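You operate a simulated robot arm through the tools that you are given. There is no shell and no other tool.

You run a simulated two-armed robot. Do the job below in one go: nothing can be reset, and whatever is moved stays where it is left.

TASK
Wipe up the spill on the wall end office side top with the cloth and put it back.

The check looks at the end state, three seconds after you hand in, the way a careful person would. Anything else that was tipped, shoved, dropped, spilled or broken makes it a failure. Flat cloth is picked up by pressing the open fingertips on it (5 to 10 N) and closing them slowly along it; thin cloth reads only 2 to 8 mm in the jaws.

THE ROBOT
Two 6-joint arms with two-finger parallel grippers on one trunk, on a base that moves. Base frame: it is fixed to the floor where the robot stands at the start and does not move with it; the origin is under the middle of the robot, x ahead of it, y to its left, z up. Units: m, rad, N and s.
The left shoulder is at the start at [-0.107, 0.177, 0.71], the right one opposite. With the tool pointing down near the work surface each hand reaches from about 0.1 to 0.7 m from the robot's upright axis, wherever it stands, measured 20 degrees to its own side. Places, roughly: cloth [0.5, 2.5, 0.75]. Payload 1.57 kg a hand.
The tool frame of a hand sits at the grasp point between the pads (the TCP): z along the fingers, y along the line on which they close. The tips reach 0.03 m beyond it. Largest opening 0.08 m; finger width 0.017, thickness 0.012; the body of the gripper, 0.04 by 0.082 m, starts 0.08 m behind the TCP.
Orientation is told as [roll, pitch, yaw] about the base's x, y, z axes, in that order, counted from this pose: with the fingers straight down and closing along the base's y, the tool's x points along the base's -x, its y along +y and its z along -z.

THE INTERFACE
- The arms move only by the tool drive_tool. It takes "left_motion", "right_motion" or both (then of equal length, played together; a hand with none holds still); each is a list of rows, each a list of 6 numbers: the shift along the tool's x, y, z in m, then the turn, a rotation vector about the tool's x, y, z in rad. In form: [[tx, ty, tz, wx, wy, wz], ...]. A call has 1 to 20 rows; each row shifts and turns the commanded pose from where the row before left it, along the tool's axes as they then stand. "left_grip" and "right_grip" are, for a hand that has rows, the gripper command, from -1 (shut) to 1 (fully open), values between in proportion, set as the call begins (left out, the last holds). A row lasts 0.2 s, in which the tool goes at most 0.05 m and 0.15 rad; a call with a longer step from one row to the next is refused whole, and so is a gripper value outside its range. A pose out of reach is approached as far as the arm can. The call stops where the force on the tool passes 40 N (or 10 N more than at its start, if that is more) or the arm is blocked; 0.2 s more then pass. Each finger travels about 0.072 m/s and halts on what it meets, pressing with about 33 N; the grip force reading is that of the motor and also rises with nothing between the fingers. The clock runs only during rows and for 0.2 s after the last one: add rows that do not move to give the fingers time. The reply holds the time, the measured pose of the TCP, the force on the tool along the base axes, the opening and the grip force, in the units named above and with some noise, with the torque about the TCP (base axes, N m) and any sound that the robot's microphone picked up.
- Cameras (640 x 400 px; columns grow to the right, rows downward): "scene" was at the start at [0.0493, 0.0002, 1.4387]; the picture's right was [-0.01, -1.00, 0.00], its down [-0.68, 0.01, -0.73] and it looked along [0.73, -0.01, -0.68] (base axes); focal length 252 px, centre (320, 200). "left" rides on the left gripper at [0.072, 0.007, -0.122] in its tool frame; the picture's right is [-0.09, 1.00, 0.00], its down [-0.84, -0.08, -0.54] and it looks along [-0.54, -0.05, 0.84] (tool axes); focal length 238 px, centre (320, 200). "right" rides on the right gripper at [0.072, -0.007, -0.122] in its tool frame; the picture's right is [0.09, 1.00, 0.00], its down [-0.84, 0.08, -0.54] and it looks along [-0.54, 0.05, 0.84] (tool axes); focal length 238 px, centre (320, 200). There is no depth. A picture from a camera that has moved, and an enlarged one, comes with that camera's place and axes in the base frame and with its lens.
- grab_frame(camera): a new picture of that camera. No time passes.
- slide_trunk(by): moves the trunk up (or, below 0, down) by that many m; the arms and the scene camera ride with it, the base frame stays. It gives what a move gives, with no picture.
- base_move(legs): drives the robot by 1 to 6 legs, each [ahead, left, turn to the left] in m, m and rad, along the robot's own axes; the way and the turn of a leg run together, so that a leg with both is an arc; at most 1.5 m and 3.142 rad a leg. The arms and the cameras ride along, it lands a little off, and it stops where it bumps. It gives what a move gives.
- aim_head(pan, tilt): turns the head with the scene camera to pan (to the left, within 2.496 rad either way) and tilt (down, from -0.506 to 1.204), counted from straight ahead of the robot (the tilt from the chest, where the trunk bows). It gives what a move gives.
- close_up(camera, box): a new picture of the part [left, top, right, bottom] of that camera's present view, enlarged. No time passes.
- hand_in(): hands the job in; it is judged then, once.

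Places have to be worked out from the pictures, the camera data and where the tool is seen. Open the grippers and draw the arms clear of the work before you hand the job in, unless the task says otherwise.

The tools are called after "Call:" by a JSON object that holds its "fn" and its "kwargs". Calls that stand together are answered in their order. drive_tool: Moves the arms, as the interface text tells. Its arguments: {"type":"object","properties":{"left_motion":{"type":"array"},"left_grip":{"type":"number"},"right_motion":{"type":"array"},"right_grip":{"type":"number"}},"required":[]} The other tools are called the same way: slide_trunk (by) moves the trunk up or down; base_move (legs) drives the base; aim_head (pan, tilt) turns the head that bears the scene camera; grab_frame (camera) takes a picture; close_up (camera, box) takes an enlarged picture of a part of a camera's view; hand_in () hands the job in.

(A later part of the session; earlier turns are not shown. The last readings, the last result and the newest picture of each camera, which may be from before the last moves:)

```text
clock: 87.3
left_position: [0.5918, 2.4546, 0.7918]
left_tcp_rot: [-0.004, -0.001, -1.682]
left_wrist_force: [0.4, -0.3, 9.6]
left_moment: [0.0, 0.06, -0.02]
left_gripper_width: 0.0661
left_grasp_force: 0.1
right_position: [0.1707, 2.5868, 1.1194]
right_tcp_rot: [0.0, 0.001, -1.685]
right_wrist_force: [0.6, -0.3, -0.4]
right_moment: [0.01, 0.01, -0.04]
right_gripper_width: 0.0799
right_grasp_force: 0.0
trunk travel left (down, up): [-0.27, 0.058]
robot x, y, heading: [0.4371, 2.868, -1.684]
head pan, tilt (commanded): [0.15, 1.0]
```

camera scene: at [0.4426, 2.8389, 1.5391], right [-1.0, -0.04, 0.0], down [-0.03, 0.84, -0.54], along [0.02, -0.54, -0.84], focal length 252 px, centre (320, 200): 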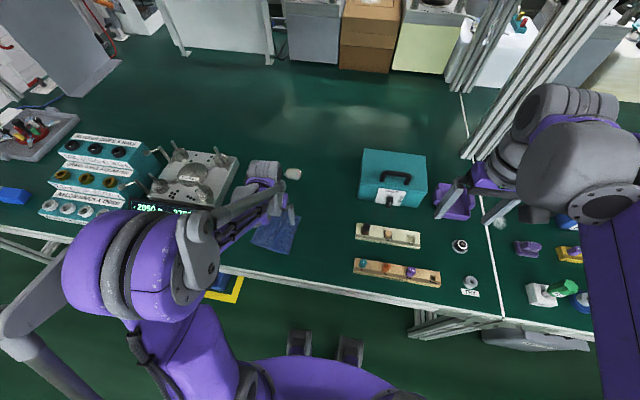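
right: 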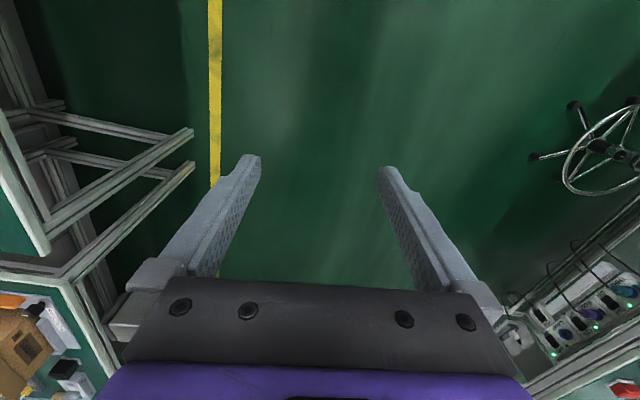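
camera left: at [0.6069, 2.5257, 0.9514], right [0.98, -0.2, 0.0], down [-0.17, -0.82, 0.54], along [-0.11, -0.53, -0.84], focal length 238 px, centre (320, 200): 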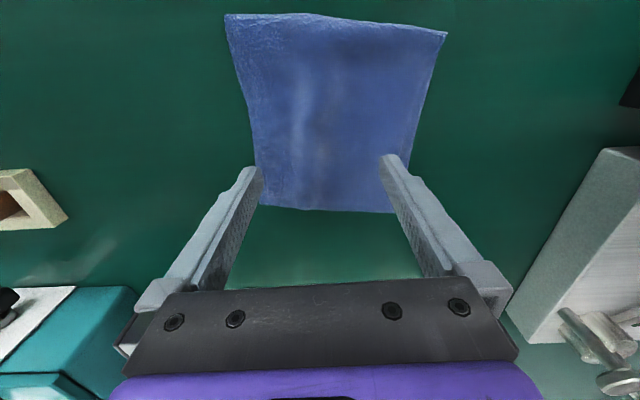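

A steady 9.6 N, balanced. I check the wrist view to see whether the cloth buckles between the fingers.

Call:
{"fn": "grab_frame", "kwargs": {"camera": "left"}}

Call:
{"fn": "drive_tool", "kwargs": {"left_motion": [[0, 0, 0, 0, 0, 0], [0, 0, 0, 0, 0, 0]], "left_grip": 0.5}}

Call:
{"fn": "drive_tool", "kwargs": {"left_motion": [[0, 0, 0, 0, 0, 0], [0, 0, 0, 0, 0, 0]], "left_grip": 0.3}}

Call:
{"fn": "grab_frame", "kwargs": {"camera": "left"}}

```text
taken
camera left: at [0.6066, 2.5267, 0.9146], right [0.98, -0.2, -0.01], down [-0.17, -0.82, 0.54], along [-0.12, -0.53, -0.84], focal length 238 px, centre (320, 200)
```

left: 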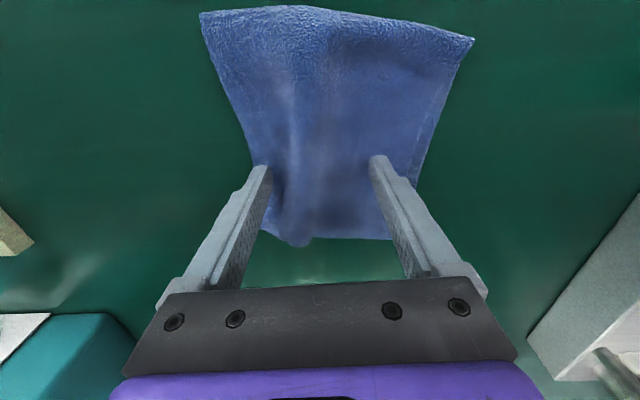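

```text
clock: 87.9
left_position: [0.5919, 2.4565, 0.7926]
left_tcp_rot: [-0.005, 0.0, -1.684]
left_wrist_force: [-0.1, -0.7, 11.2]
left_moment: [-0.03, 0.05, -0.01]
left_gripper_width: 0.0583
left_grasp_force: 0.0
right_position: [0.1703, 2.5862, 1.1191]
right_tcp_rot: [0.001, -0.002, -1.685]
right_wrist_force: [0.0, -0.2, 0.1]
right_moment: [0.01, 0.02, 0.0]
right_gripper_width: 0.08
right_grasp_force: 0.1
trunk travel left (down, up): [-0.27, 0.058]
robot x, y, heading: [0.4359, 2.8645, -1.681]
head pan, tilt (commanded): [0.15, 1.0]
```

```text
clock: 88.5
left_position: [0.5915, 2.4556, 0.7929]
left_tcp_rot: [-0.007, -0.001, -1.685]
left_wrist_force: [1.2, 0.2, 10.3]
left_moment: [-0.02, 0.06, -0.05]
left_gripper_width: 0.0503
left_grasp_force: 0.1
right_position: [0.1709, 2.588, 1.1199]
right_tcp_rot: [0.0, 0.0, -1.685]
right_wrist_force: [-0.1, -0.2, -1.1]
right_moment: [0.0, 0.0, 0.0]
right_gripper_width: 0.0801
right_grasp_force: 0.0
trunk travel left (down, up): [-0.27, 0.058]
robot x, y, heading: [0.4341, 2.8633, -1.686]
head pan, tilt (commanded): [0.15, 1.0]
```

```text
taken
camera left: at [0.6066, 2.5268, 0.9146], right [0.98, -0.2, -0.01], down [-0.17, -0.82, 0.54], along [-0.12, -0.53, -0.84], focal length 238 px, centre (320, 200)
```

left: 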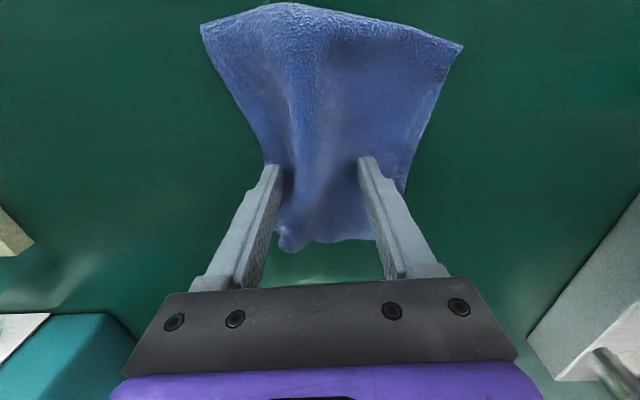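

The cloth is bunching up nicely between the tips. I keep closing slowly at the same pressure.

Call:
{"fn": "drive_tool", "kwargs": {"left_motion": [[0, 0, 0, 0, 0, 0], [0, 0, 0, 0, 0, 0]], "left_grip": 0.1}}

Call:
{"fn": "drive_tool", "kwargs": {"left_motion": [[0, 0, 0, 0, 0, 0], [0, 0, 0, 0, 0, 0]], "left_grip": -0.1}}

Call:
{"fn": "drive_tool", "kwargs": {"left_motion": [[0, 0, 0, 0, 0, 0], [0, 0, 0, 0, 0, 0]], "left_grip": -0.3}}

Call:
{"fn": "drive_tool", "kwargs": {"left_motion": [[0, 0, 0, 0, 0, 0], [0, 0, 0, 0, 0, 0]], "left_grip": -0.5}}

Call:
{"fn": "grab_frame", "kwargs": {"camera": "left"}}

```text
clock: 89.1
left_position: [0.5917, 2.4558, 0.7918]
left_tcp_rot: [-0.005, 0.0, -1.685]
left_wrist_force: [-0.1, -0.3, 11.4]
left_moment: [0.0, 0.09, 0.03]
left_gripper_width: 0.0421
left_grasp_force: 0.1
right_position: [0.1709, 2.5874, 1.1199]
right_tcp_rot: [0.001, -0.001, -1.684]
right_wrist_force: [0.3, 0.2, -0.7]
right_moment: [0.0, 0.01, 0.0]
right_gripper_width: 0.0799
right_grasp_force: 0.0
trunk travel left (down, up): [-0.27, 0.058]
robot x, y, heading: [0.4333, 2.8655, -1.687]
head pan, tilt (commanded): [0.15, 1.0]
```

```text
clock: 89.7
left_position: [0.5922, 2.4546, 0.7922]
left_tcp_rot: [-0.006, 0.0, -1.683]
left_wrist_force: [0.3, 0.3, 11.7]
left_moment: [-0.01, 0.08, 0.02]
left_gripper_width: 0.034
left_grasp_force: 0.0
right_position: [0.1718, 2.5871, 1.1208]
right_tcp_rot: [0.002, 0.0, -1.684]
right_wrist_force: [0.2, 0.3, 0.3]
right_moment: [-0.01, 0.03, -0.02]
right_gripper_width: 0.0799
right_grasp_force: 0.1
trunk travel left (down, up): [-0.27, 0.058]
robot x, y, heading: [0.4346, 2.8636, -1.683]
head pan, tilt (commanded): [0.15, 1.0]
```

```text
clock: 90.3
left_position: [0.5912, 2.4564, 0.7919]
left_tcp_rot: [-0.006, 0.0, -1.684]
left_wrist_force: [1.3, -0.1, 11.2]
left_moment: [0.05, 0.11, 0.01]
left_gripper_width: 0.0262
left_grasp_force: 0.1
right_position: [0.1717, 2.5885, 1.1197]
right_tcp_rot: [-0.001, 0.001, -1.684]
right_wrist_force: [0.4, 0.9, 0.6]
right_moment: [-0.01, -0.02, -0.02]
right_gripper_width: 0.0801
right_grasp_force: 0.0
trunk travel left (down, up): [-0.27, 0.058]
robot x, y, heading: [0.4372, 2.8694, -1.684]
head pan, tilt (commanded): [0.15, 1.0]
```

```text
clock: 90.9
left_position: [0.5921, 2.4553, 0.7915]
left_tcp_rot: [-0.007, 0.0, -1.685]
left_wrist_force: [0.3, -0.7, 11.1]
left_moment: [0.05, 0.04, 0.01]
left_gripper_width: 0.0184
left_grasp_force: 0.0
right_position: [0.1714, 2.5875, 1.1196]
right_tcp_rot: [0.001, -0.001, -1.683]
right_wrist_force: [-0.5, 0.0, 0.6]
right_moment: [-0.05, 0.0, 0.01]
right_gripper_width: 0.08
right_grasp_force: 0.0
trunk travel left (down, up): [-0.27, 0.058]
robot x, y, heading: [0.4348, 2.8656, -1.683]
head pan, tilt (commanded): [0.15, 1.0]
```

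```text
taken
camera left: at [0.6066, 2.5268, 0.9146], right [0.98, -0.2, -0.01], down [-0.17, -0.82, 0.54], along [-0.12, -0.53, -0.84], focal length 238 px, centre (320, 200)
```

left: 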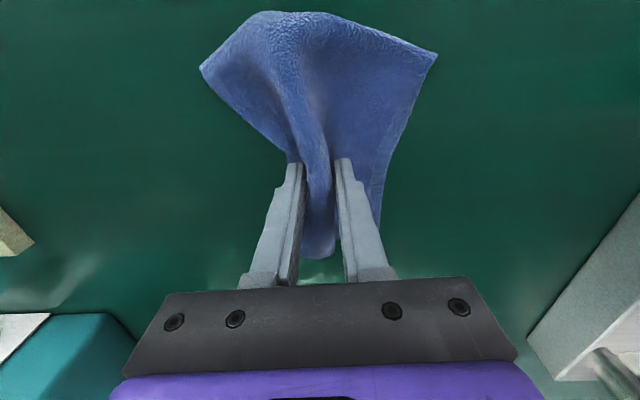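

The bunch stands up between the fingers. I finish closing.

Call:
{"fn": "drive_tool", "kwargs": {"left_motion": [[0, 0, 0, 0, 0, 0], [0, 0, 0, 0, 0, 0]], "left_grip": -0.75}}

Call:
{"fn": "drive_tool", "kwargs": {"left_motion": [[0, 0, 0, 0, 0, 0], [0, 0, 0, 0, 0, 0], [0, 0, 0, 0, 0, 0]], "left_grip": -1.0}}

Call:
{"fn": "grab_frame", "kwargs": {"camera": "left"}}

```text
clock: 91.5
left_position: [0.5917, 2.4552, 0.7923]
left_tcp_rot: [-0.007, -0.001, -1.683]
left_wrist_force: [-0.4, -0.1, 11.3]
left_moment: [0.01, 0.08, 0.0]
left_gripper_width: 0.0106
left_grasp_force: 0.2
right_position: [0.1708, 2.5876, 1.1197]
right_tcp_rot: [0.001, -0.001, -1.684]
right_wrist_force: [0.3, -0.2, 0.4]
right_moment: [-0.02, 0.0, -0.01]
right_gripper_width: 0.08
right_grasp_force: 0.2
trunk travel left (down, up): [-0.27, 0.058]
robot x, y, heading: [0.4364, 2.8658, -1.689]
head pan, tilt (commanded): [0.15, 1.0]
```

```text
clock: 92.3
left_position: [0.5915, 2.4561, 0.7904]
left_tcp_rot: [-0.005, -0.001, -1.684]
left_wrist_force: [-0.1, 1.0, 12.3]
left_moment: [0.03, 0.08, 0.02]
left_gripper_width: 0.0037
left_grasp_force: 24.7
right_position: [0.1705, 2.5875, 1.1196]
right_tcp_rot: [0.0, -0.001, -1.685]
right_wrist_force: [0.5, -0.9, 0.2]
right_moment: [0.02, 0.0, -0.02]
right_gripper_width: 0.08
right_grasp_force: 0.1
trunk travel left (down, up): [-0.27, 0.058]
robot x, y, heading: [0.4347, 2.8702, -1.685]
head pan, tilt (commanded): [0.15, 1.0]
```

```text
taken
camera left: at [0.6065, 2.5268, 0.9146], right [0.98, -0.2, -0.01], down [-0.17, -0.82, 0.54], along [-0.12, -0.53, -0.84], focal length 238 px, centre (320, 200)
```

left: 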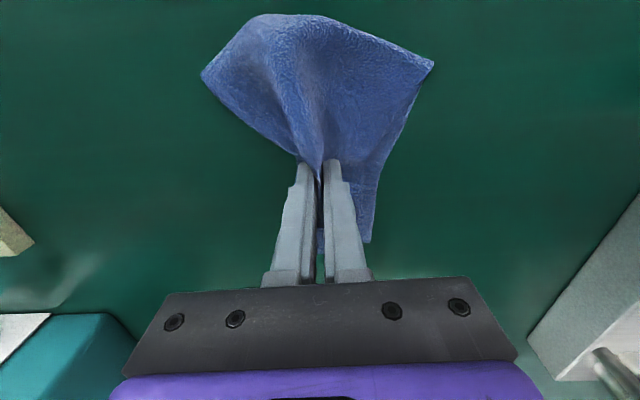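

The jaws read 3.7 mm with grip force, consistent with cloth held. I lift 4 cm to check the cloth comes along.

Call:
{"fn": "drive_tool", "kwargs": {"left_motion": [[0, 0, -0.02, 0, 0, 0], [0, 0, -0.02, 0, 0, 0], [0, 0, 0, 0, 0, 0]], "left_grip": -1.0}}

Call:
{"fn": "grab_frame", "kwargs": {"camera": "left"}}

Call:
{"fn": "close_up", "kwargs": {"camera": "scene", "box": [200, 140, 340, 260]}}

```text
clock: 93.1
left_position: [0.5911, 2.4561, 0.8335]
left_tcp_rot: [-0.006, -0.001, -1.684]
left_wrist_force: [0.1, 0.3, -0.5]
left_moment: [0.01, 0.01, 0.0]
left_gripper_width: 0.0041
left_grasp_force: 25.0
right_position: [0.1708, 2.5872, 1.119]
right_tcp_rot: [0.001, 0.002, -1.683]
right_wrist_force: [-0.7, 0.1, 1.0]
right_moment: [0.0, 0.02, -0.02]
right_gripper_width: 0.0801
right_grasp_force: 0.1
trunk travel left (down, up): [-0.27, 0.058]
robot x, y, heading: [0.4351, 2.8681, -1.68]
head pan, tilt (commanded): [0.15, 1.0]
```

```text
taken
camera left: at [0.6071, 2.5269, 0.9549], right [0.98, -0.2, -0.01], down [-0.17, -0.82, 0.54], along [-0.12, -0.53, -0.84], focal length 238 px, centre (320, 200)
```

left: 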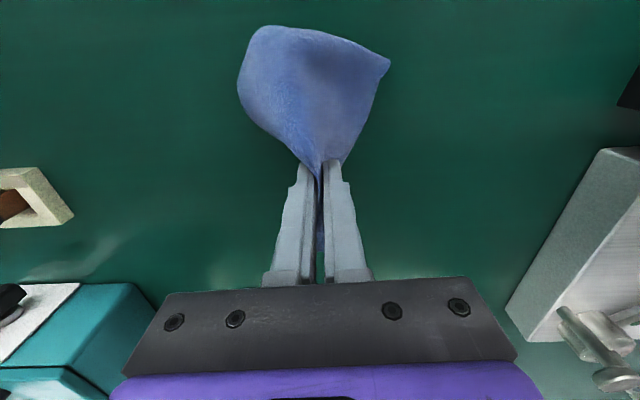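

```text
3.33 times, centred on (270, 200) of scene
camera zoom: at [0.4425, 2.8393, 1.5391], right [-1.0, -0.04, 0.0], down [-0.03, 0.84, -0.54], along [0.02, -0.54, -0.84], focal length 842 px, centre (487, 200)
```

zoom: 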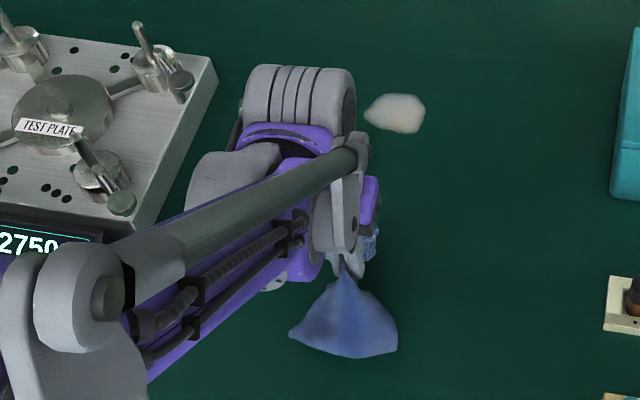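

The cloth hangs in the jaws (4 mm, 25 N) and nothing else moved. The spill is centred at about [0.574, 2.218] (roughly x 0.54–0.61, y 2.19–2.245); I lift a bit more and carry the cloth to just beyond its far side.

Call:
{"fn": "drive_tool", "kwargs": {"left_motion": [[0, 0, -0.045, 0, 0, 0], [-0.039, 0.002, 0, 0, 0, 0], [-0.039, 0.002, 0, 0, 0, 0], [-0.039, 0.002, 0, 0, 0, 0], [-0.039, 0.002, 0, 0, 0, 0], [-0.039, 0.002, 0, 0, 0, 0], [-0.039, 0.002, 0, 0, 0, 0], [-0.039, 0.002, 0, 0, 0, 0], [0, 0, 0, 0, 0, 0]], "left_grip": -1.0}}

Call:
{"fn": "grab_frame", "kwargs": {"camera": "left"}}

Call:
{"fn": "grab_frame", "kwargs": {"camera": "scene"}}

```text
clock: 95.1
left_position: [0.5754, 2.1855, 0.8788]
left_tcp_rot: [-0.006, -0.001, -1.686]
left_wrist_force: [-0.2, 0.2, 0.2]
left_moment: [-0.06, 0.0, 0.04]
left_gripper_width: 0.0036
left_grasp_force: 24.4
right_position: [0.1706, 2.5871, 1.1206]
right_tcp_rot: [0.0, -0.001, -1.683]
right_wrist_force: [0.8, -0.1, 0.2]
right_moment: [0.0, 0.01, -0.01]
right_gripper_width: 0.0799
right_grasp_force: 0.1
trunk travel left (down, up): [-0.27, 0.058]
robot x, y, heading: [0.4395, 2.8664, -1.683]
head pan, tilt (commanded): [0.15, 1.0]
```

```text
taken
camera left: at [0.5902, 2.2557, 1.0011], right [0.98, -0.2, -0.01], down [-0.17, -0.82, 0.54], along [-0.12, -0.53, -0.84], focal length 238 px, centre (320, 200)
```

left: 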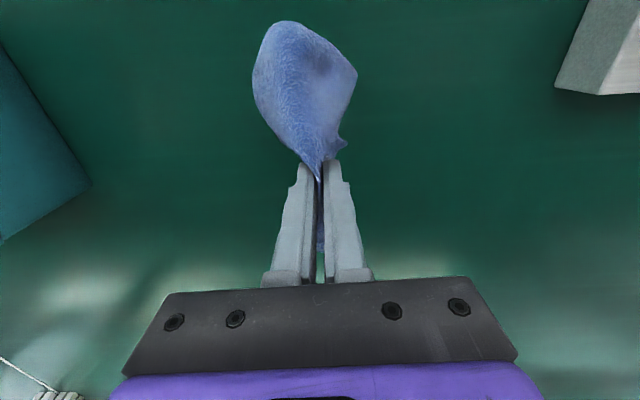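

```text
taken
camera scene: at [0.4424, 2.8406, 1.5391], right [-1.0, -0.04, 0.0], down [-0.03, 0.84, -0.54], along [0.02, -0.54, -0.84], focal length 252 px, centre (320, 200)
```

scene: 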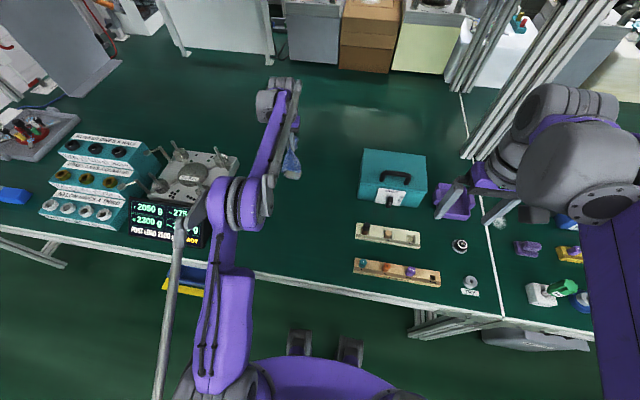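

The hand is just past the spill with the cloth draped on its robot side. Before lowering I check how close the elbow linkage is to the display.

Call:
{"fn": "close_up", "kwargs": {"camera": "scene", "box": [100, 60, 340, 260]}}

Call:
{"fn": "grab_frame", "kwargs": {"camera": "right"}}

```text
2.00 times, centred on (220, 160) of scene
camera zoom: at [0.4424, 2.8406, 1.5391], right [-1.0, -0.04, 0.0], down [-0.03, 0.84, -0.54], along [0.02, -0.54, -0.84], focal length 505 px, centre (520, 280)
```

zoom: 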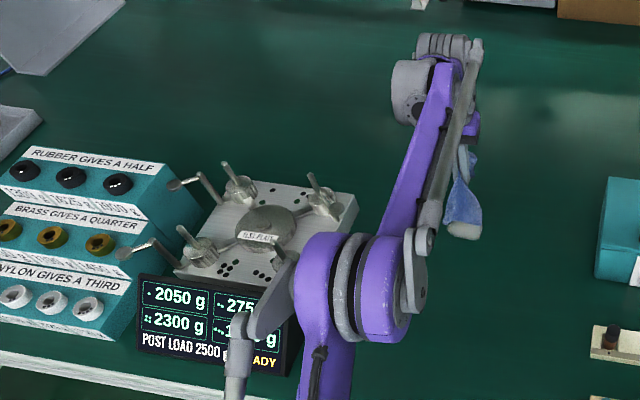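

```text
taken
camera right: at [0.1735, 2.6613, 1.2409], right [1.0, -0.02, 0.0], down [-0.02, -0.84, 0.54], along [-0.01, -0.54, -0.84], focal length 238 px, centre (320, 200)
```

right: 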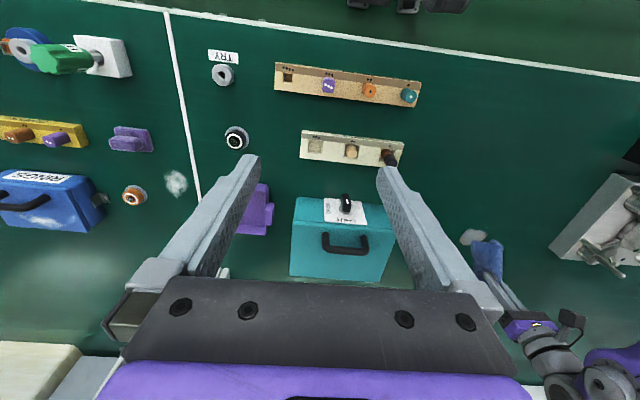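

The elbow and crank sit at about z≥1.0, well above the display (top ≈0.86), and the right wrist camera shows spill and cloth side by side. I lower the cloth onto the far edge of the spill, watching the force.

Call:
{"fn": "drive_tool", "kwargs": {"left_motion": [[0, 0, 0.03, 0, 0, 0], [0, 0, 0.03, 0, 0, 0], [0, 0, 0.015, 0, 0, 0], [0, 0, 0.006, 0, 0, 0], [0, 0, 0, 0, 0, 0]], "left_grip": -1.0}}

Call:
{"fn": "grab_frame", "kwargs": {"camera": "left"}}

Call:
{"fn": "close_up", "kwargs": {"camera": "right", "box": [420, 180, 600, 320]}}

Call:
{"fn": "close_up", "kwargs": {"camera": "scene", "box": [200, 80, 360, 220]}}

```text
clock: 96.3
left_position: [0.5751, 2.1828, 0.7953]
left_tcp_rot: [-0.005, 0.0, -1.682]
left_wrist_force: [-0.2, -0.2, 3.0]
left_moment: [0.03, 0.04, 0.01]
left_gripper_width: 0.0038
left_grasp_force: 25.2
right_position: [0.1717, 2.5875, 1.1193]
right_tcp_rot: [0.0, 0.0, -1.684]
right_wrist_force: [0.1, 0.0, -0.2]
right_moment: [-0.03, -0.01, -0.04]
right_gripper_width: 0.0802
right_grasp_force: 0.1
trunk travel left (down, up): [-0.27, 0.058]
robot x, y, heading: [0.4355, 2.8647, -1.687]
head pan, tilt (commanded): [0.15, 1.0]
```

```text
taken
camera left: at [0.5902, 2.2537, 0.918], right [0.98, -0.2, -0.01], down [-0.17, -0.82, 0.54], along [-0.12, -0.53, -0.84], focal length 238 px, centre (320, 200)
```

left: 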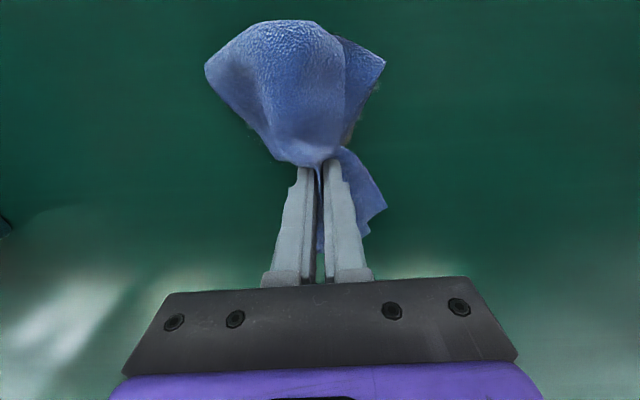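

```text
2.86 times, centred on (510, 250) of right
camera zoom: at [0.1736, 2.6607, 1.2408], right [1.0, -0.02, 0.0], down [-0.02, -0.84, 0.54], along [-0.01, -0.54, -0.84], focal length 681 px, centre (-223, 57)
```

zoom: 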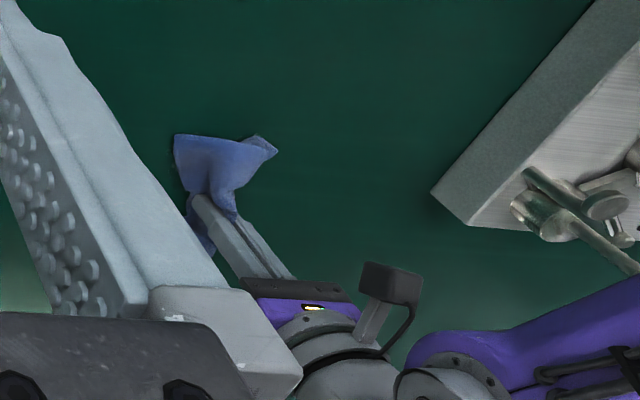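

```text
2.86 times, centred on (280, 150) of scene
camera zoom: at [0.4425, 2.8399, 1.5391], right [-1.0, -0.04, 0.0], down [-0.03, 0.84, -0.54], along [0.02, -0.54, -0.84], focal length 721 px, centre (434, 343)
```

zoom: 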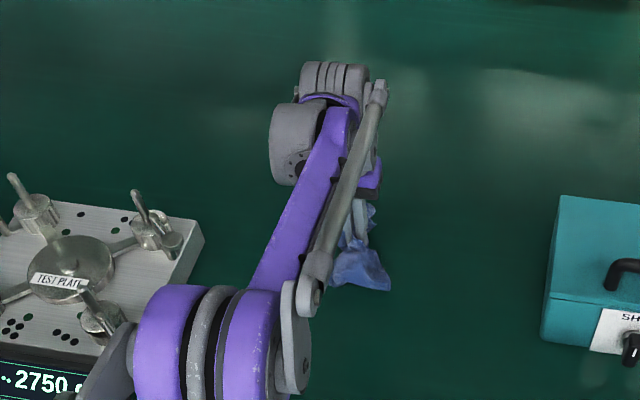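

The cloth now covers the spill with 3 N contact. I press about 0.8 mm deeper and rub slowly toward the robot across the spill.

Call:
{"fn": "drive_tool", "kwargs": {"left_motion": [[0, 0, 0.0008, 0, 0, 0], [0.008, 0, 0, 0, 0, 0], [0.008, 0, 0, 0, 0, 0], [0.008, 0, 0, 0, 0, 0], [0.008, 0, 0, 0, 0, 0], [0.008, 0, 0, 0, 0, 0], [0.008, 0, 0, 0, 0, 0], [0.008, 0, 0, 0, 0, 0], [0.008, 0, 0, 0, 0, 0]], "left_grip": -1.0}}

Call:
{"fn": "grab_frame", "kwargs": {"camera": "left"}}

```text
clock: 98.3
left_position: [0.5831, 2.2468, 0.7948]
left_tcp_rot: [-0.005, 0.0, -1.685]
left_wrist_force: [-0.6, -0.8, 0.2]
left_moment: [-0.05, 0.0, 0.01]
left_gripper_width: 0.0038
left_grasp_force: 25.1
right_position: [0.1718, 2.5863, 1.1192]
right_tcp_rot: [0.001, 0.001, -1.685]
right_wrist_force: [0.3, -0.2, 1.1]
right_moment: [0.02, 0.01, 0.0]
right_gripper_width: 0.0802
right_grasp_force: 0.0
trunk travel left (down, up): [-0.27, 0.058]
robot x, y, heading: [0.4368, 2.8676, -1.684]
head pan, tilt (commanded): [0.15, 1.0]
```

```text
taken
camera left: at [0.5976, 2.3175, 0.9181], right [0.98, -0.2, -0.01], down [-0.17, -0.82, 0.54], along [-0.12, -0.53, -0.84], focal length 238 px, centre (320, 200)
```

left: 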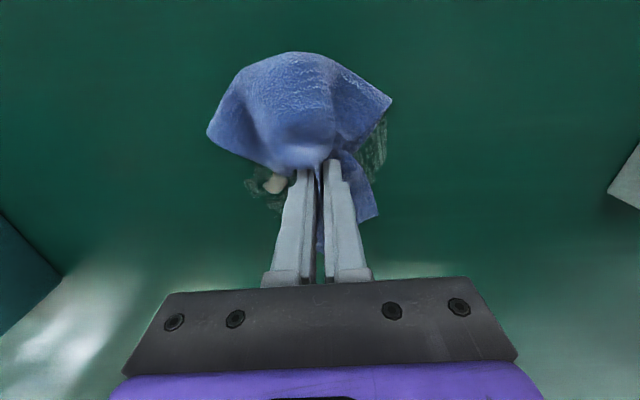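

The spill is partly taken up, with a white spot left at about [0.545, 2.238] and a thin smear near [0.62, 2.25]. Force dropped to ~0, so I press deeper and rub sideways over these.

Call:
{"fn": "drive_tool", "kwargs": {"left_motion": [[0, 0, 0.001, 0, 0, 0], [0, 0, 0.0005, 0, 0, 0], [0, 0, 0, 0, 0, 0]], "left_grip": -1.0}}

```text
clock: 99.1
left_position: [0.5827, 2.2473, 0.7948]
left_tcp_rot: [-0.006, 0.002, -1.684]
left_wrist_force: [0.2, -1.3, 6.0]
left_moment: [-0.03, 0.02, 0.03]
left_gripper_width: 0.0038
left_grasp_force: 24.7
right_position: [0.1719, 2.5872, 1.1204]
right_tcp_rot: [0.0, 0.001, -1.684]
right_wrist_force: [-0.1, -0.1, 0.1]
right_moment: [0.0, 0.0, -0.03]
right_gripper_width: 0.0801
right_grasp_force: 0.0
trunk travel left (down, up): [-0.27, 0.058]
robot x, y, heading: [0.4382, 2.867, -1.681]
head pan, tilt (commanded): [0.15, 1.0]
```

6 N now. I raster side to side with small steps away from the robot.

Call:
{"fn": "drive_tool", "kwargs": {"left_motion": [[0, -0.011, 0, 0, 0, 0], [0, -0.011, 0, 0, 0, 0], [0, -0.011, 0, 0, 0, 0], [0, -0.011, 0, 0, 0, 0], [0, -0.011, 0, 0, 0, 0], [-0.012, 0, 0, 0, 0, 0], [0, 0.011, 0, 0, 0, 0], [0, 0.011, 0, 0, 0, 0], [0, 0.011, 0, 0, 0, 0], [0, 0.011, 0, 0, 0, 0], [0, 0.011, 0, 0, 0, 0], [0, 0.011, 0, 0, 0, 0], [0, 0.011, 0, 0, 0, 0], [0, 0.011, 0, 0, 0, 0], [0, 0.011, 0, 0, 0, 0]], "left_grip": -1.0}}

Call:
{"fn": "grab_frame", "kwargs": {"camera": "left"}}

```text
clock: 102.3
left_position: [0.6257, 2.2281, 0.795]
left_tcp_rot: [-0.003, 0.0, -1.684]
left_wrist_force: [-1.3, -0.1, 3.0]
left_moment: [0.04, 0.05, 0.03]
left_gripper_width: 0.004
left_grasp_force: 24.4
right_position: [0.1716, 2.5876, 1.1196]
right_tcp_rot: [0.0, -0.002, -1.685]
right_wrist_force: [0.1, 0.2, -0.1]
right_moment: [0.0, 0.02, -0.01]
right_gripper_width: 0.0795
right_grasp_force: 0.1
trunk travel left (down, up): [-0.27, 0.058]
robot x, y, heading: [0.4385, 2.8674, -1.682]
head pan, tilt (commanded): [0.15, 1.0]
```

```text
taken
camera left: at [0.6409, 2.2995, 0.9169], right [0.98, -0.2, -0.01], down [-0.17, -0.82, 0.54], along [-0.12, -0.53, -0.84], focal length 238 px, centre (320, 200)
```

left: 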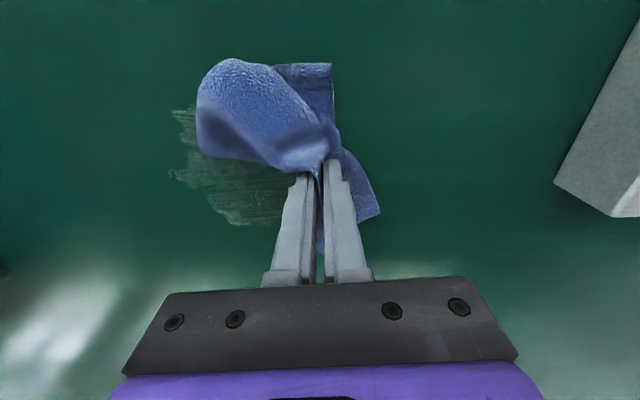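

The bulk is gone; a thin streaky film remains over about x 0.51–0.62, y 2.19–2.285. I go to the far side and raster back toward the robot with a bit more pressure.

Call:
{"fn": "drive_tool", "kwargs": {"left_motion": [[-0.013, 0, 0.0003, 0, 0, 0], [-0.013, 0, 0.0002, 0, 0, 0], [-0.013, 0, 0, 0, 0, 0], [0, -0.015, 0, 0, 0, 0], [0, -0.015, 0, 0, 0, 0], [0, -0.015, 0, 0, 0, 0], [0, -0.015, 0, 0, 0, 0], [0, -0.015, 0, 0, 0, 0], [0, -0.015, 0, 0, 0, 0], [0, -0.015, 0, 0, 0, 0], [0, -0.015, 0, 0, 0, 0], [0.012, 0, 0, 0, 0, 0], [0, 0.015, 0, 0, 0, 0], [0, 0.015, 0, 0, 0, 0], [0, 0.015, 0, 0, 0, 0], [0, 0.015, 0, 0, 0, 0], [0, 0.015, 0, 0, 0, 0], [0, 0.015, 0, 0, 0, 0], [0, 0.015, 0, 0, 0, 0], [0, 0.015, 0, 0, 0, 0]], "left_grip": -1.0}}

Call:
{"fn": "grab_frame", "kwargs": {"camera": "left"}}

```text
clock: 106.5
left_position: [0.6207, 2.2045, 0.7934]
left_tcp_rot: [-0.005, 0.0, -1.684]
left_wrist_force: [-5.3, 0.3, 11.4]
left_moment: [0.03, 0.13, -0.01]
left_gripper_width: 0.0038
left_grasp_force: 24.7
right_position: [0.1702, 2.5873, 1.12]
right_tcp_rot: [0.0, -0.002, -1.684]
right_wrist_force: [-0.7, 0.4, 0.5]
right_moment: [-0.01, 0.03, -0.02]
right_gripper_width: 0.0798
right_grasp_force: 0.1
trunk travel left (down, up): [-0.27, 0.058]
robot x, y, heading: [0.4339, 2.8693, -1.686]
head pan, tilt (commanded): [0.15, 1.0]
```

```text
taken
camera left: at [0.6364, 2.2749, 0.9163], right [0.98, -0.2, -0.01], down [-0.17, -0.82, 0.54], along [-0.12, -0.53, -0.84], focal length 238 px, centre (320, 200)
```

left: 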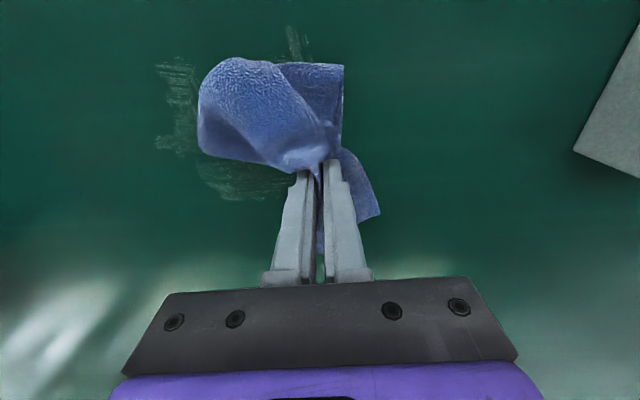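

The film is thinning; streaks remain around the left and nearer the robot. I continue the raster toward the robot, easing the pressure a little.

Call:
{"fn": "drive_tool", "kwargs": {"left_motion": [[0.012, 0, -0.0003, 0, 0, 0], [0, -0.015, 0, 0, 0, 0], [0, -0.015, 0, 0, 0, 0], [0, -0.015, 0, 0, 0, 0], [0, -0.015, 0, 0, 0, 0], [0, -0.015, 0, 0, 0, 0], [0, -0.015, 0, 0, 0, 0], [0, -0.015, 0, 0, 0, 0], [0, -0.015, 0, 0, 0, 0], [0.012, 0, 0, 0, 0, 0], [0, 0.015, 0, 0, 0, 0], [0, 0.015, 0, 0, 0, 0], [0, 0.015, 0, 0, 0, 0], [0, 0.015, 0, 0, 0, 0], [0, 0.015, 0, 0, 0, 0], [0, 0.015, 0, 0, 0, 0], [0, 0.015, 0, 0, 0, 0], [0, 0.015, 0, 0, 0, 0], [0.012, 0, 0, 0, 0, 0]], "left_grip": -1.0}}

Call:
{"fn": "drive_tool", "kwargs": {"left_motion": [[0, -0.015, 0, 0, 0, 0], [0, -0.015, 0, 0, 0, 0], [0, -0.015, 0, 0, 0, 0], [0, -0.015, 0, 0, 0, 0], [0, -0.015, 0, 0, 0, 0], [0, -0.015, 0, 0, 0, 0], [0, -0.015, 0, 0, 0, 0], [0, -0.015, 0, 0, 0, 0], [0.012, 0, 0, 0, 0, 0], [0, 0.015, 0, 0, 0, 0], [0, 0.015, 0, 0, 0, 0], [0, 0.015, 0, 0, 0, 0], [0, 0.015, 0, 0, 0, 0], [0, 0.015, 0, 0, 0, 0], [0, 0.015, 0, 0, 0, 0], [0, 0.015, 0, 0, 0, 0], [0, 0.015, 0, 0, 0, 0], [0.012, 0, 0, 0, 0, 0]], "left_grip": -1.0}}

Call:
{"fn": "grab_frame", "kwargs": {"camera": "left"}}

```text
clock: 110.5
left_position: [0.628, 2.238, 0.7935]
left_tcp_rot: [-0.006, -0.002, -1.684]
left_wrist_force: [0.7, -5.0, 11.1]
left_moment: [-0.14, 0.02, 0.01]
left_gripper_width: 0.0039
left_grasp_force: 24.5
right_position: [0.171, 2.5866, 1.1188]
right_tcp_rot: [0.0, 0.0, -1.686]
right_wrist_force: [-0.6, -0.6, 0.0]
right_moment: [0.01, -0.01, 0.0]
right_gripper_width: 0.0797
right_grasp_force: 0.1
trunk travel left (down, up): [-0.27, 0.058]
robot x, y, heading: [0.4358, 2.867, -1.685]
head pan, tilt (commanded): [0.15, 1.0]
```

```text
clock: 114.3
left_position: [0.6281, 2.2633, 0.794]
left_tcp_rot: [-0.007, -0.001, -1.682]
left_wrist_force: [-0.4, -4.3, 14.6]
left_moment: [-0.2, 0.05, 0.04]
left_gripper_width: 0.0039
left_grasp_force: 24.7
right_position: [0.1713, 2.587, 1.1201]
right_tcp_rot: [-0.001, 0.001, -1.683]
right_wrist_force: [0.4, 0.1, 0.8]
right_moment: [-0.02, -0.04, 0.0]
right_gripper_width: 0.08
right_grasp_force: 0.0
trunk travel left (down, up): [-0.27, 0.058]
robot x, y, heading: [0.4369, 2.8677, -1.683]
head pan, tilt (commanded): [0.15, 1.0]
```

```text
taken
camera left: at [0.6434, 2.3344, 0.9161], right [0.98, -0.2, 0.0], down [-0.17, -0.82, 0.54], along [-0.11, -0.53, -0.84], focal length 238 px, centre (320, 200)
```

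left: 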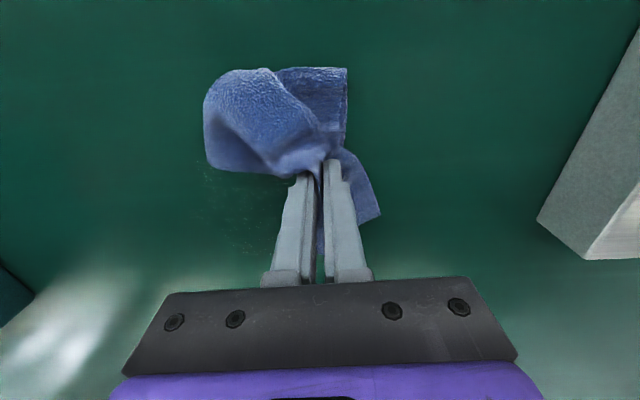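

Only a faint trace remains. I enlarge the wiped area to see what's left.

Call:
{"fn": "close_up", "kwargs": {"camera": "left", "box": [120, 60, 440, 290]}}

Call:
{"fn": "close_up", "kwargs": {"camera": "right", "box": [420, 180, 600, 320]}}

```text
1.74 times, centred on (280, 175) of left
camera zoom: at [0.6434, 2.3344, 0.9161], right [0.98, -0.2, 0.0], down [-0.17, -0.82, 0.54], along [-0.11, -0.53, -0.84], focal length 414 px, centre (390, 244)
```

zoom: 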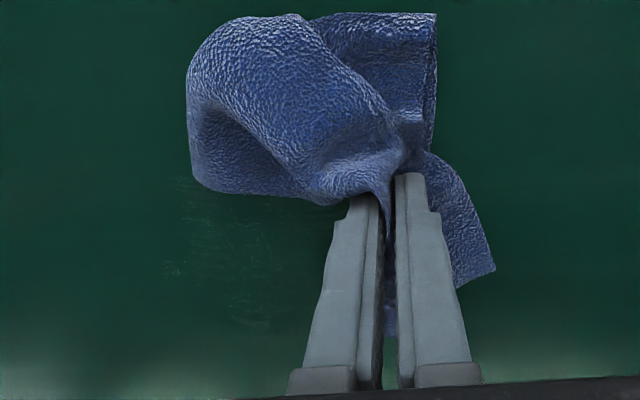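

```text
2.86 times, centred on (510, 250) of right
camera zoom: at [0.1733, 2.6612, 1.2409], right [1.0, -0.02, 0.0], down [-0.02, -0.84, 0.54], along [-0.01, -0.54, -0.84], focal length 681 px, centre (-223, 57)
```

zoom: 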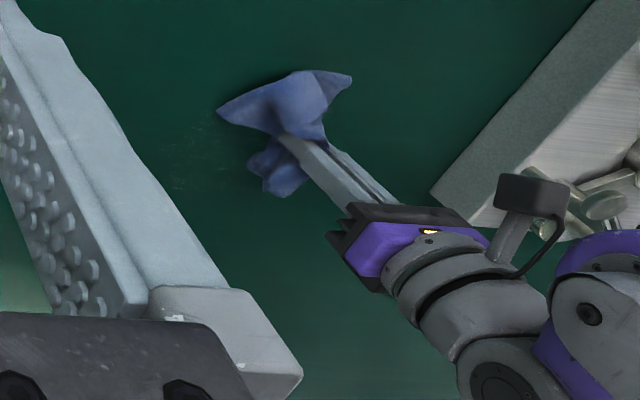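

Very faint streaks are left around x 0.515–0.575, y 2.195–2.275. I wipe once more over that area, cross-wise.

Call:
{"fn": "drive_tool", "kwargs": {"left_motion": [[0, -0.015, -0.0003, 0, 0, 0], [0, -0.015, 0, 0, 0, 0], [0, -0.015, 0, 0, 0, 0], [0, -0.015, 0, 0, 0, 0], [0, -0.015, 0, 0, 0, 0], [0, -0.015, 0, 0, 0, 0], [0, -0.015, 0, 0, 0, 0], [0, -0.015, 0, 0, 0, 0], [-0.015, 0, 0, 0, 0, 0], [-0.015, 0, 0, 0, 0, 0], [-0.015, 0, 0, 0, 0, 0], [-0.015, 0, 0, 0, 0, 0], [-0.015, 0, 0, 0, 0, 0], [-0.015, 0, 0, 0, 0, 0], [0, 0.013, 0, 0, 0, 0], [0.015, 0, 0, 0, 0, 0], [0.015, 0, 0, 0, 0, 0], [0.015, 0, 0, 0, 0, 0], [0.015, 0, 0, 0, 0, 0], [0.015, 0, 0, 0, 0, 0]], "left_grip": -1.0}}

Call:
{"fn": "drive_tool", "kwargs": {"left_motion": [[0.015, 0, 0, 0, 0, 0], [0, 0.013, 0, 0, 0, 0], [-0.015, 0, 0, 0, 0, 0], [-0.015, 0, 0, 0, 0, 0], [-0.015, 0, 0, 0, 0, 0], [-0.015, 0, 0, 0, 0, 0], [-0.015, 0, 0, 0, 0, 0], [-0.015, 0, 0, 0, 0, 0], [0, 0.013, 0, 0, 0, 0], [0.015, 0, 0, 0, 0, 0], [0.015, 0, 0, 0, 0, 0], [0.015, 0, 0, 0, 0, 0], [0.015, 0, 0, 0, 0, 0], [0.015, 0, 0, 0, 0, 0], [0.015, 0, 0, 0, 0, 0], [0, 0.013, 0, 0, 0, 0], [-0.015, 0, 0, 0, 0, 0], [-0.015, 0, 0, 0, 0, 0], [-0.015, 0, 0, 0, 0, 0], [-0.015, 0, 0, 0, 0, 0]], "left_grip": -1.0}}

Call:
{"fn": "grab_frame", "kwargs": {"camera": "left"}}

```text
clock: 118.5
left_position: [0.5188, 2.2612, 0.7935]
left_tcp_rot: [-0.005, -0.002, -1.684]
left_wrist_force: [-0.6, -4.2, 10.8]
left_moment: [-0.15, -0.03, 0.04]
left_gripper_width: 0.0039
left_grasp_force: 24.8
right_position: [0.171, 2.5873, 1.1191]
right_tcp_rot: [0.002, -0.001, -1.684]
right_wrist_force: [0.0, 0.2, 0.4]
right_moment: [-0.02, -0.02, 0.01]
right_gripper_width: 0.0801
right_grasp_force: 0.1
trunk travel left (down, up): [-0.27, 0.058]
robot x, y, heading: [0.4372, 2.8623, -1.687]
head pan, tilt (commanded): [0.15, 1.0]
```

```text
clock: 122.7
left_position: [0.5531, 2.21, 0.7949]
left_tcp_rot: [-0.005, 0.0, -1.684]
left_wrist_force: [0.2, 3.5, 6.9]
left_moment: [0.06, -0.01, 0.0]
left_gripper_width: 0.0037
left_grasp_force: 24.7
right_position: [0.1704, 2.5891, 1.1188]
right_tcp_rot: [0.0, 0.001, -1.685]
right_wrist_force: [-0.3, 0.5, -0.1]
right_moment: [0.03, 0.0, 0.0]
right_gripper_width: 0.0801
right_grasp_force: 0.0
trunk travel left (down, up): [-0.27, 0.058]
robot x, y, heading: [0.4438, 2.8671, -1.685]
head pan, tilt (commanded): [0.15, 1.0]
```

```text
taken
camera left: at [0.5685, 2.2807, 0.9165], right [0.98, -0.2, -0.01], down [-0.17, -0.82, 0.54], along [-0.12, -0.53, -0.84], focal length 238 px, centre (320, 200)
```

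left: 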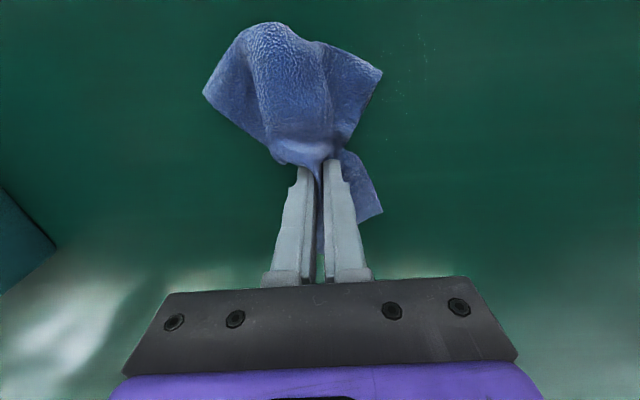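

Only a few specks are left near [0.62, 2.26]. I continue the zigzag across x 0.56–0.65.

Call:
{"fn": "drive_tool", "kwargs": {"left_motion": [[-0.015, 0, 0, 0, 0, 0], [0, 0.015, 0, 0, 0, 0], [0.015, 0, 0, 0, 0, 0], [0.015, 0, 0, 0, 0, 0], [0.015, 0, 0, 0, 0, 0], [0.015, 0, 0, 0, 0, 0], [0.015, 0, 0, 0, 0, 0], [0.015, 0, 0, 0, 0, 0], [0, 0.015, 0, 0, 0, 0], [-0.015, 0, 0, 0, 0, 0], [-0.015, 0, 0, 0, 0, 0], [-0.015, 0, 0, 0, 0, 0], [-0.015, 0, 0, 0, 0, 0], [-0.015, 0, 0, 0, 0, 0], [-0.015, 0, 0, 0, 0, 0], [0, 0.015, 0, 0, 0, 0], [0.015, 0, 0, 0, 0, 0], [0.015, 0, 0, 0, 0, 0], [0.015, 0, 0, 0, 0, 0], [0.015, 0, 0, 0, 0, 0]], "left_grip": -1.0}}

Call:
{"fn": "drive_tool", "kwargs": {"left_motion": [[0.015, 0, 0, 0, 0, 0], [0.015, 0, 0, 0, 0, 0], [0, 0.015, 0, 0, 0, 0], [-0.015, 0, 0, 0, 0, 0], [-0.015, 0, 0, 0, 0, 0], [-0.015, 0, 0, 0, 0, 0], [-0.015, 0, 0, 0, 0, 0], [-0.015, 0, 0, 0, 0, 0], [-0.015, 0, 0, 0, 0, 0], [0, 0.015, 0, 0, 0, 0], [0.015, 0, 0, 0, 0, 0], [0.015, 0, 0, 0, 0, 0], [0.015, 0, 0, 0, 0, 0], [0.015, 0, 0, 0, 0, 0], [0.015, 0, 0, 0, 0, 0], [0.015, 0, 0, 0, 0, 0]], "left_grip": -1.0}}

Call:
{"fn": "grab_frame", "kwargs": {"camera": "left"}}

```text
clock: 126.9
left_position: [0.6053, 2.2511, 0.7951]
left_tcp_rot: [-0.006, 0.0, -1.685]
left_wrist_force: [0.3, -2.1, 5.0]
left_moment: [-0.02, 0.03, 0.03]
left_gripper_width: 0.0038
left_grasp_force: 24.6
right_position: [0.1704, 2.5871, 1.1194]
right_tcp_rot: [-0.001, 0.001, -1.684]
right_wrist_force: [-0.3, -0.3, 0.2]
right_moment: [-0.02, 0.0, -0.01]
right_gripper_width: 0.0799
right_grasp_force: 0.0
trunk travel left (down, up): [-0.27, 0.058]
robot x, y, heading: [0.4371, 2.8685, -1.689]
head pan, tilt (commanded): [0.15, 1.0]
```

```text
clock: 130.3
left_position: [0.637, 2.2769, 0.793]
left_tcp_rot: [-0.005, -0.001, -1.683]
left_wrist_force: [-1.3, -7.7, 20.6]
left_moment: [-0.28, 0.04, 0.02]
left_gripper_width: 0.0036
left_grasp_force: 24.8
right_position: [0.1693, 2.5881, 1.12]
right_tcp_rot: [0.0, -0.002, -1.684]
right_wrist_force: [-0.3, 0.2, 0.1]
right_moment: [-0.01, 0.01, 0.02]
right_gripper_width: 0.0802
right_grasp_force: 0.2
trunk travel left (down, up): [-0.27, 0.058]
robot x, y, heading: [0.4342, 2.869, -1.683]
head pan, tilt (commanded): [0.15, 1.0]
```

```text
taken
camera left: at [0.652, 2.3484, 0.9159], right [0.98, -0.2, -0.01], down [-0.17, -0.82, 0.54], along [-0.11, -0.53, -0.84], focal length 238 px, centre (320, 200)
```

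left: 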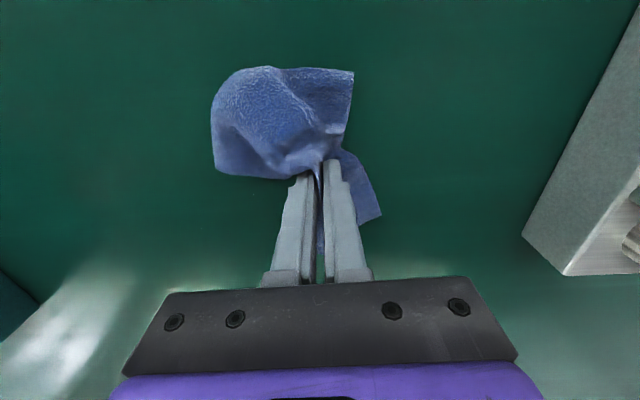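

The visible area looks clean. I lift the cloth and carry it back toward its place, then inspect the spill area from there.

Call:
{"fn": "drive_tool", "kwargs": {"left_motion": [[0, 0, -0.03, 0, 0, 0], [0, 0, -0.045, 0, 0, 0], [0, 0, -0.045, 0, 0, 0], [0.04, 0, 0, 0, 0, 0], [0.04, 0, 0, 0, 0, 0], [0.04, 0, 0, 0, 0, 0], [0.04, 0, 0, 0, 0, 0], [0, 0, 0, 0, 0, 0]], "left_grip": -1.0}}

Call:
{"fn": "grab_frame", "kwargs": {"camera": "left"}}

Call:
{"fn": "close_up", "kwargs": {"camera": "right", "box": [420, 180, 600, 320]}}

Call:
{"fn": "close_up", "kwargs": {"camera": "scene", "box": [220, 110, 360, 220]}}

```text
clock: 132.1
left_position: [0.6546, 2.4361, 0.9113]
left_tcp_rot: [-0.004, -0.001, -1.684]
left_wrist_force: [0.0, 0.2, 0.1]
left_moment: [-0.01, 0.0, -0.02]
left_gripper_width: 0.0036
left_grasp_force: 24.9
right_position: [0.171, 2.5857, 1.1196]
right_tcp_rot: [-0.001, 0.002, -1.684]
right_wrist_force: [0.1, -0.2, -0.7]
right_moment: [0.0, -0.03, 0.0]
right_gripper_width: 0.0797
right_grasp_force: 0.0
trunk travel left (down, up): [-0.27, 0.058]
robot x, y, heading: [0.4343, 2.8707, -1.684]
head pan, tilt (commanded): [0.15, 1.0]
```

```text
taken
camera left: at [0.6696, 2.507, 1.0344], right [0.98, -0.2, -0.01], down [-0.17, -0.82, 0.54], along [-0.12, -0.53, -0.84], focal length 238 px, centre (320, 200)
```

left: 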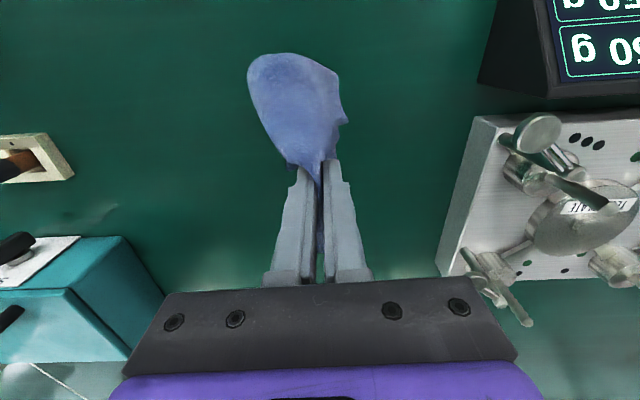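

```text
2.86 times, centred on (510, 250) of right
camera zoom: at [0.1736, 2.6596, 1.2407], right [1.0, -0.02, 0.0], down [-0.02, -0.84, 0.54], along [-0.01, -0.54, -0.84], focal length 681 px, centre (-223, 57)
```

zoom: 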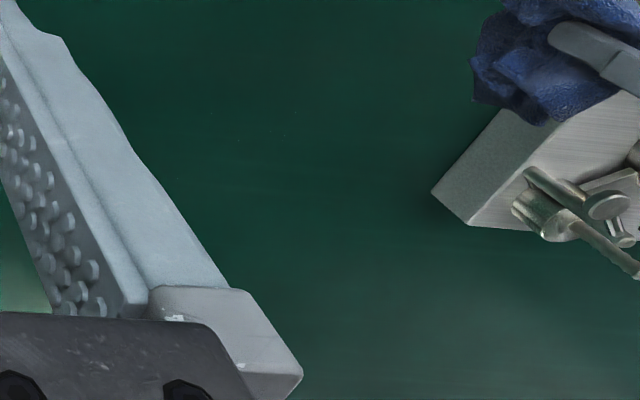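

```text
3.64 times, centred on (290, 165) of scene
camera zoom: at [0.4425, 2.8386, 1.5391], right [-1.0, -0.04, 0.0], down [-0.03, 0.84, -0.54], along [0.02, -0.54, -0.84], focal length 918 px, centre (429, 327)
```

zoom: 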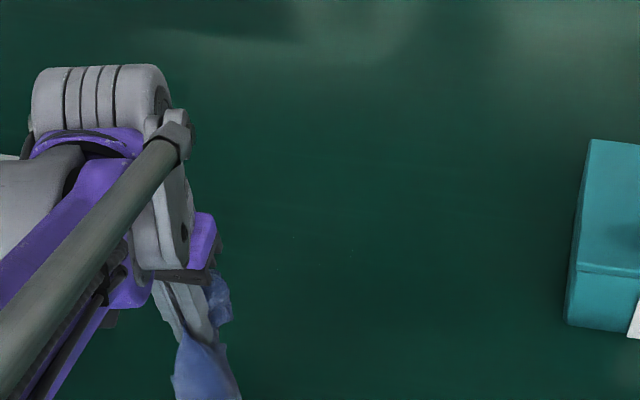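

The area looks clean; I enlarge it harder to check for leftover specks.

Call:
{"fn": "close_up", "kwargs": {"camera": "scene", "box": [265, 150, 329, 200]}}

Call:
{"fn": "close_up", "kwargs": {"camera": "right", "box": [445, 185, 525, 255]}}

Call:
{"fn": "close_up", "kwargs": {"camera": "left", "box": [180, 130, 440, 290]}}

```text
8.00 times, centred on (297, 175) of scene
camera zoom: at [0.4425, 2.8386, 1.5391], right [-1.0, -0.04, 0.0], down [-0.03, 0.84, -0.54], along [0.02, -0.54, -0.84], focal length 2020 px, centre (504, 400)
```

zoom: 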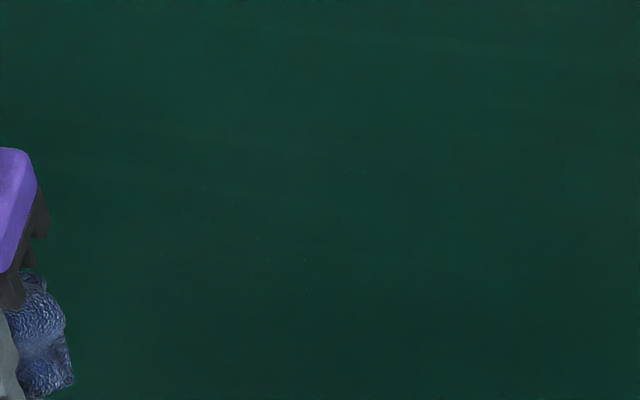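

```text
5.71 times, centred on (485, 220) of right
camera zoom: at [0.1736, 2.6596, 1.2407], right [1.0, -0.02, 0.0], down [-0.02, -0.84, 0.54], along [-0.01, -0.54, -0.84], focal length 1362 px, centre (-623, 86)
```

zoom: 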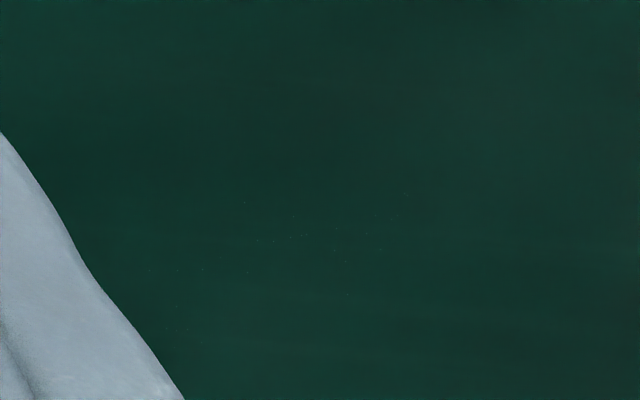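

```text
2.46 times, centred on (310, 210) of left
camera zoom: at [0.6696, 2.507, 1.0344], right [0.98, -0.2, -0.01], down [-0.17, -0.82, 0.54], along [-0.12, -0.53, -0.84], focal length 587 px, centre (345, 175)
```

zoom: 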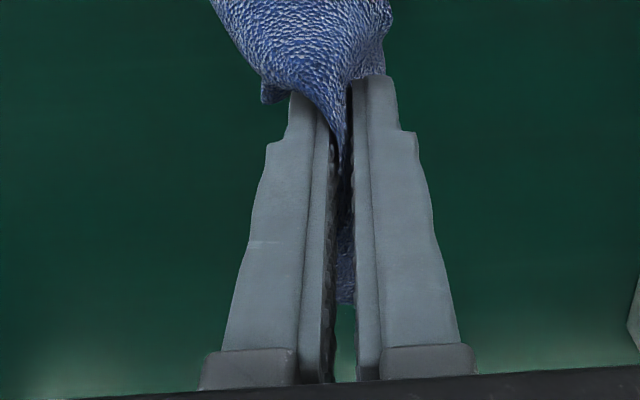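

Only a dusting of pin-prick specks remains around x 0.54–0.63, y 2.235–2.275. To be thorough I do one more wiping pass there.

Call:
{"fn": "drive_tool", "kwargs": {"left_motion": [[-0.0352, 0.0015, 0, 0, 0, 0], [-0.0352, 0.0015, 0, 0, 0, 0], [-0.0352, 0.0015, 0, 0, 0, 0], [-0.0352, 0.0015, 0, 0, 0, 0], [-0.0352, 0.0015, 0, 0, 0, 0], [-0.0352, 0.0015, 0, 0, 0, 0], [0, 0, 0.04, 0, 0, 0], [0, 0, 0.04, 0, 0, 0], [0, 0, 0.025, 0, 0, 0], [0, 0, 0.01, 0, 0, 0], [0, 0, 0.001, 0, 0, 0], [0, 0, 0, 0, 0, 0]], "left_grip": -1.0}}

```text
clock: 134.7
left_position: [0.6393, 2.2241, 0.7981]
left_tcp_rot: [-0.005, -0.002, -1.683]
left_wrist_force: [0.1, 0.5, 1.4]
left_moment: [-0.02, -0.02, 0.0]
left_gripper_width: 0.0038
left_grasp_force: 24.5
right_position: [0.1718, 2.587, 1.1198]
right_tcp_rot: [0.0, -0.001, -1.684]
right_wrist_force: [0.1, 0.2, 0.0]
right_moment: [0.01, -0.01, -0.02]
right_gripper_width: 0.0799
right_grasp_force: 0.1
trunk travel left (down, up): [-0.27, 0.058]
robot x, y, heading: [0.4334, 2.8656, -1.679]
head pan, tilt (commanded): [0.15, 1.0]
```

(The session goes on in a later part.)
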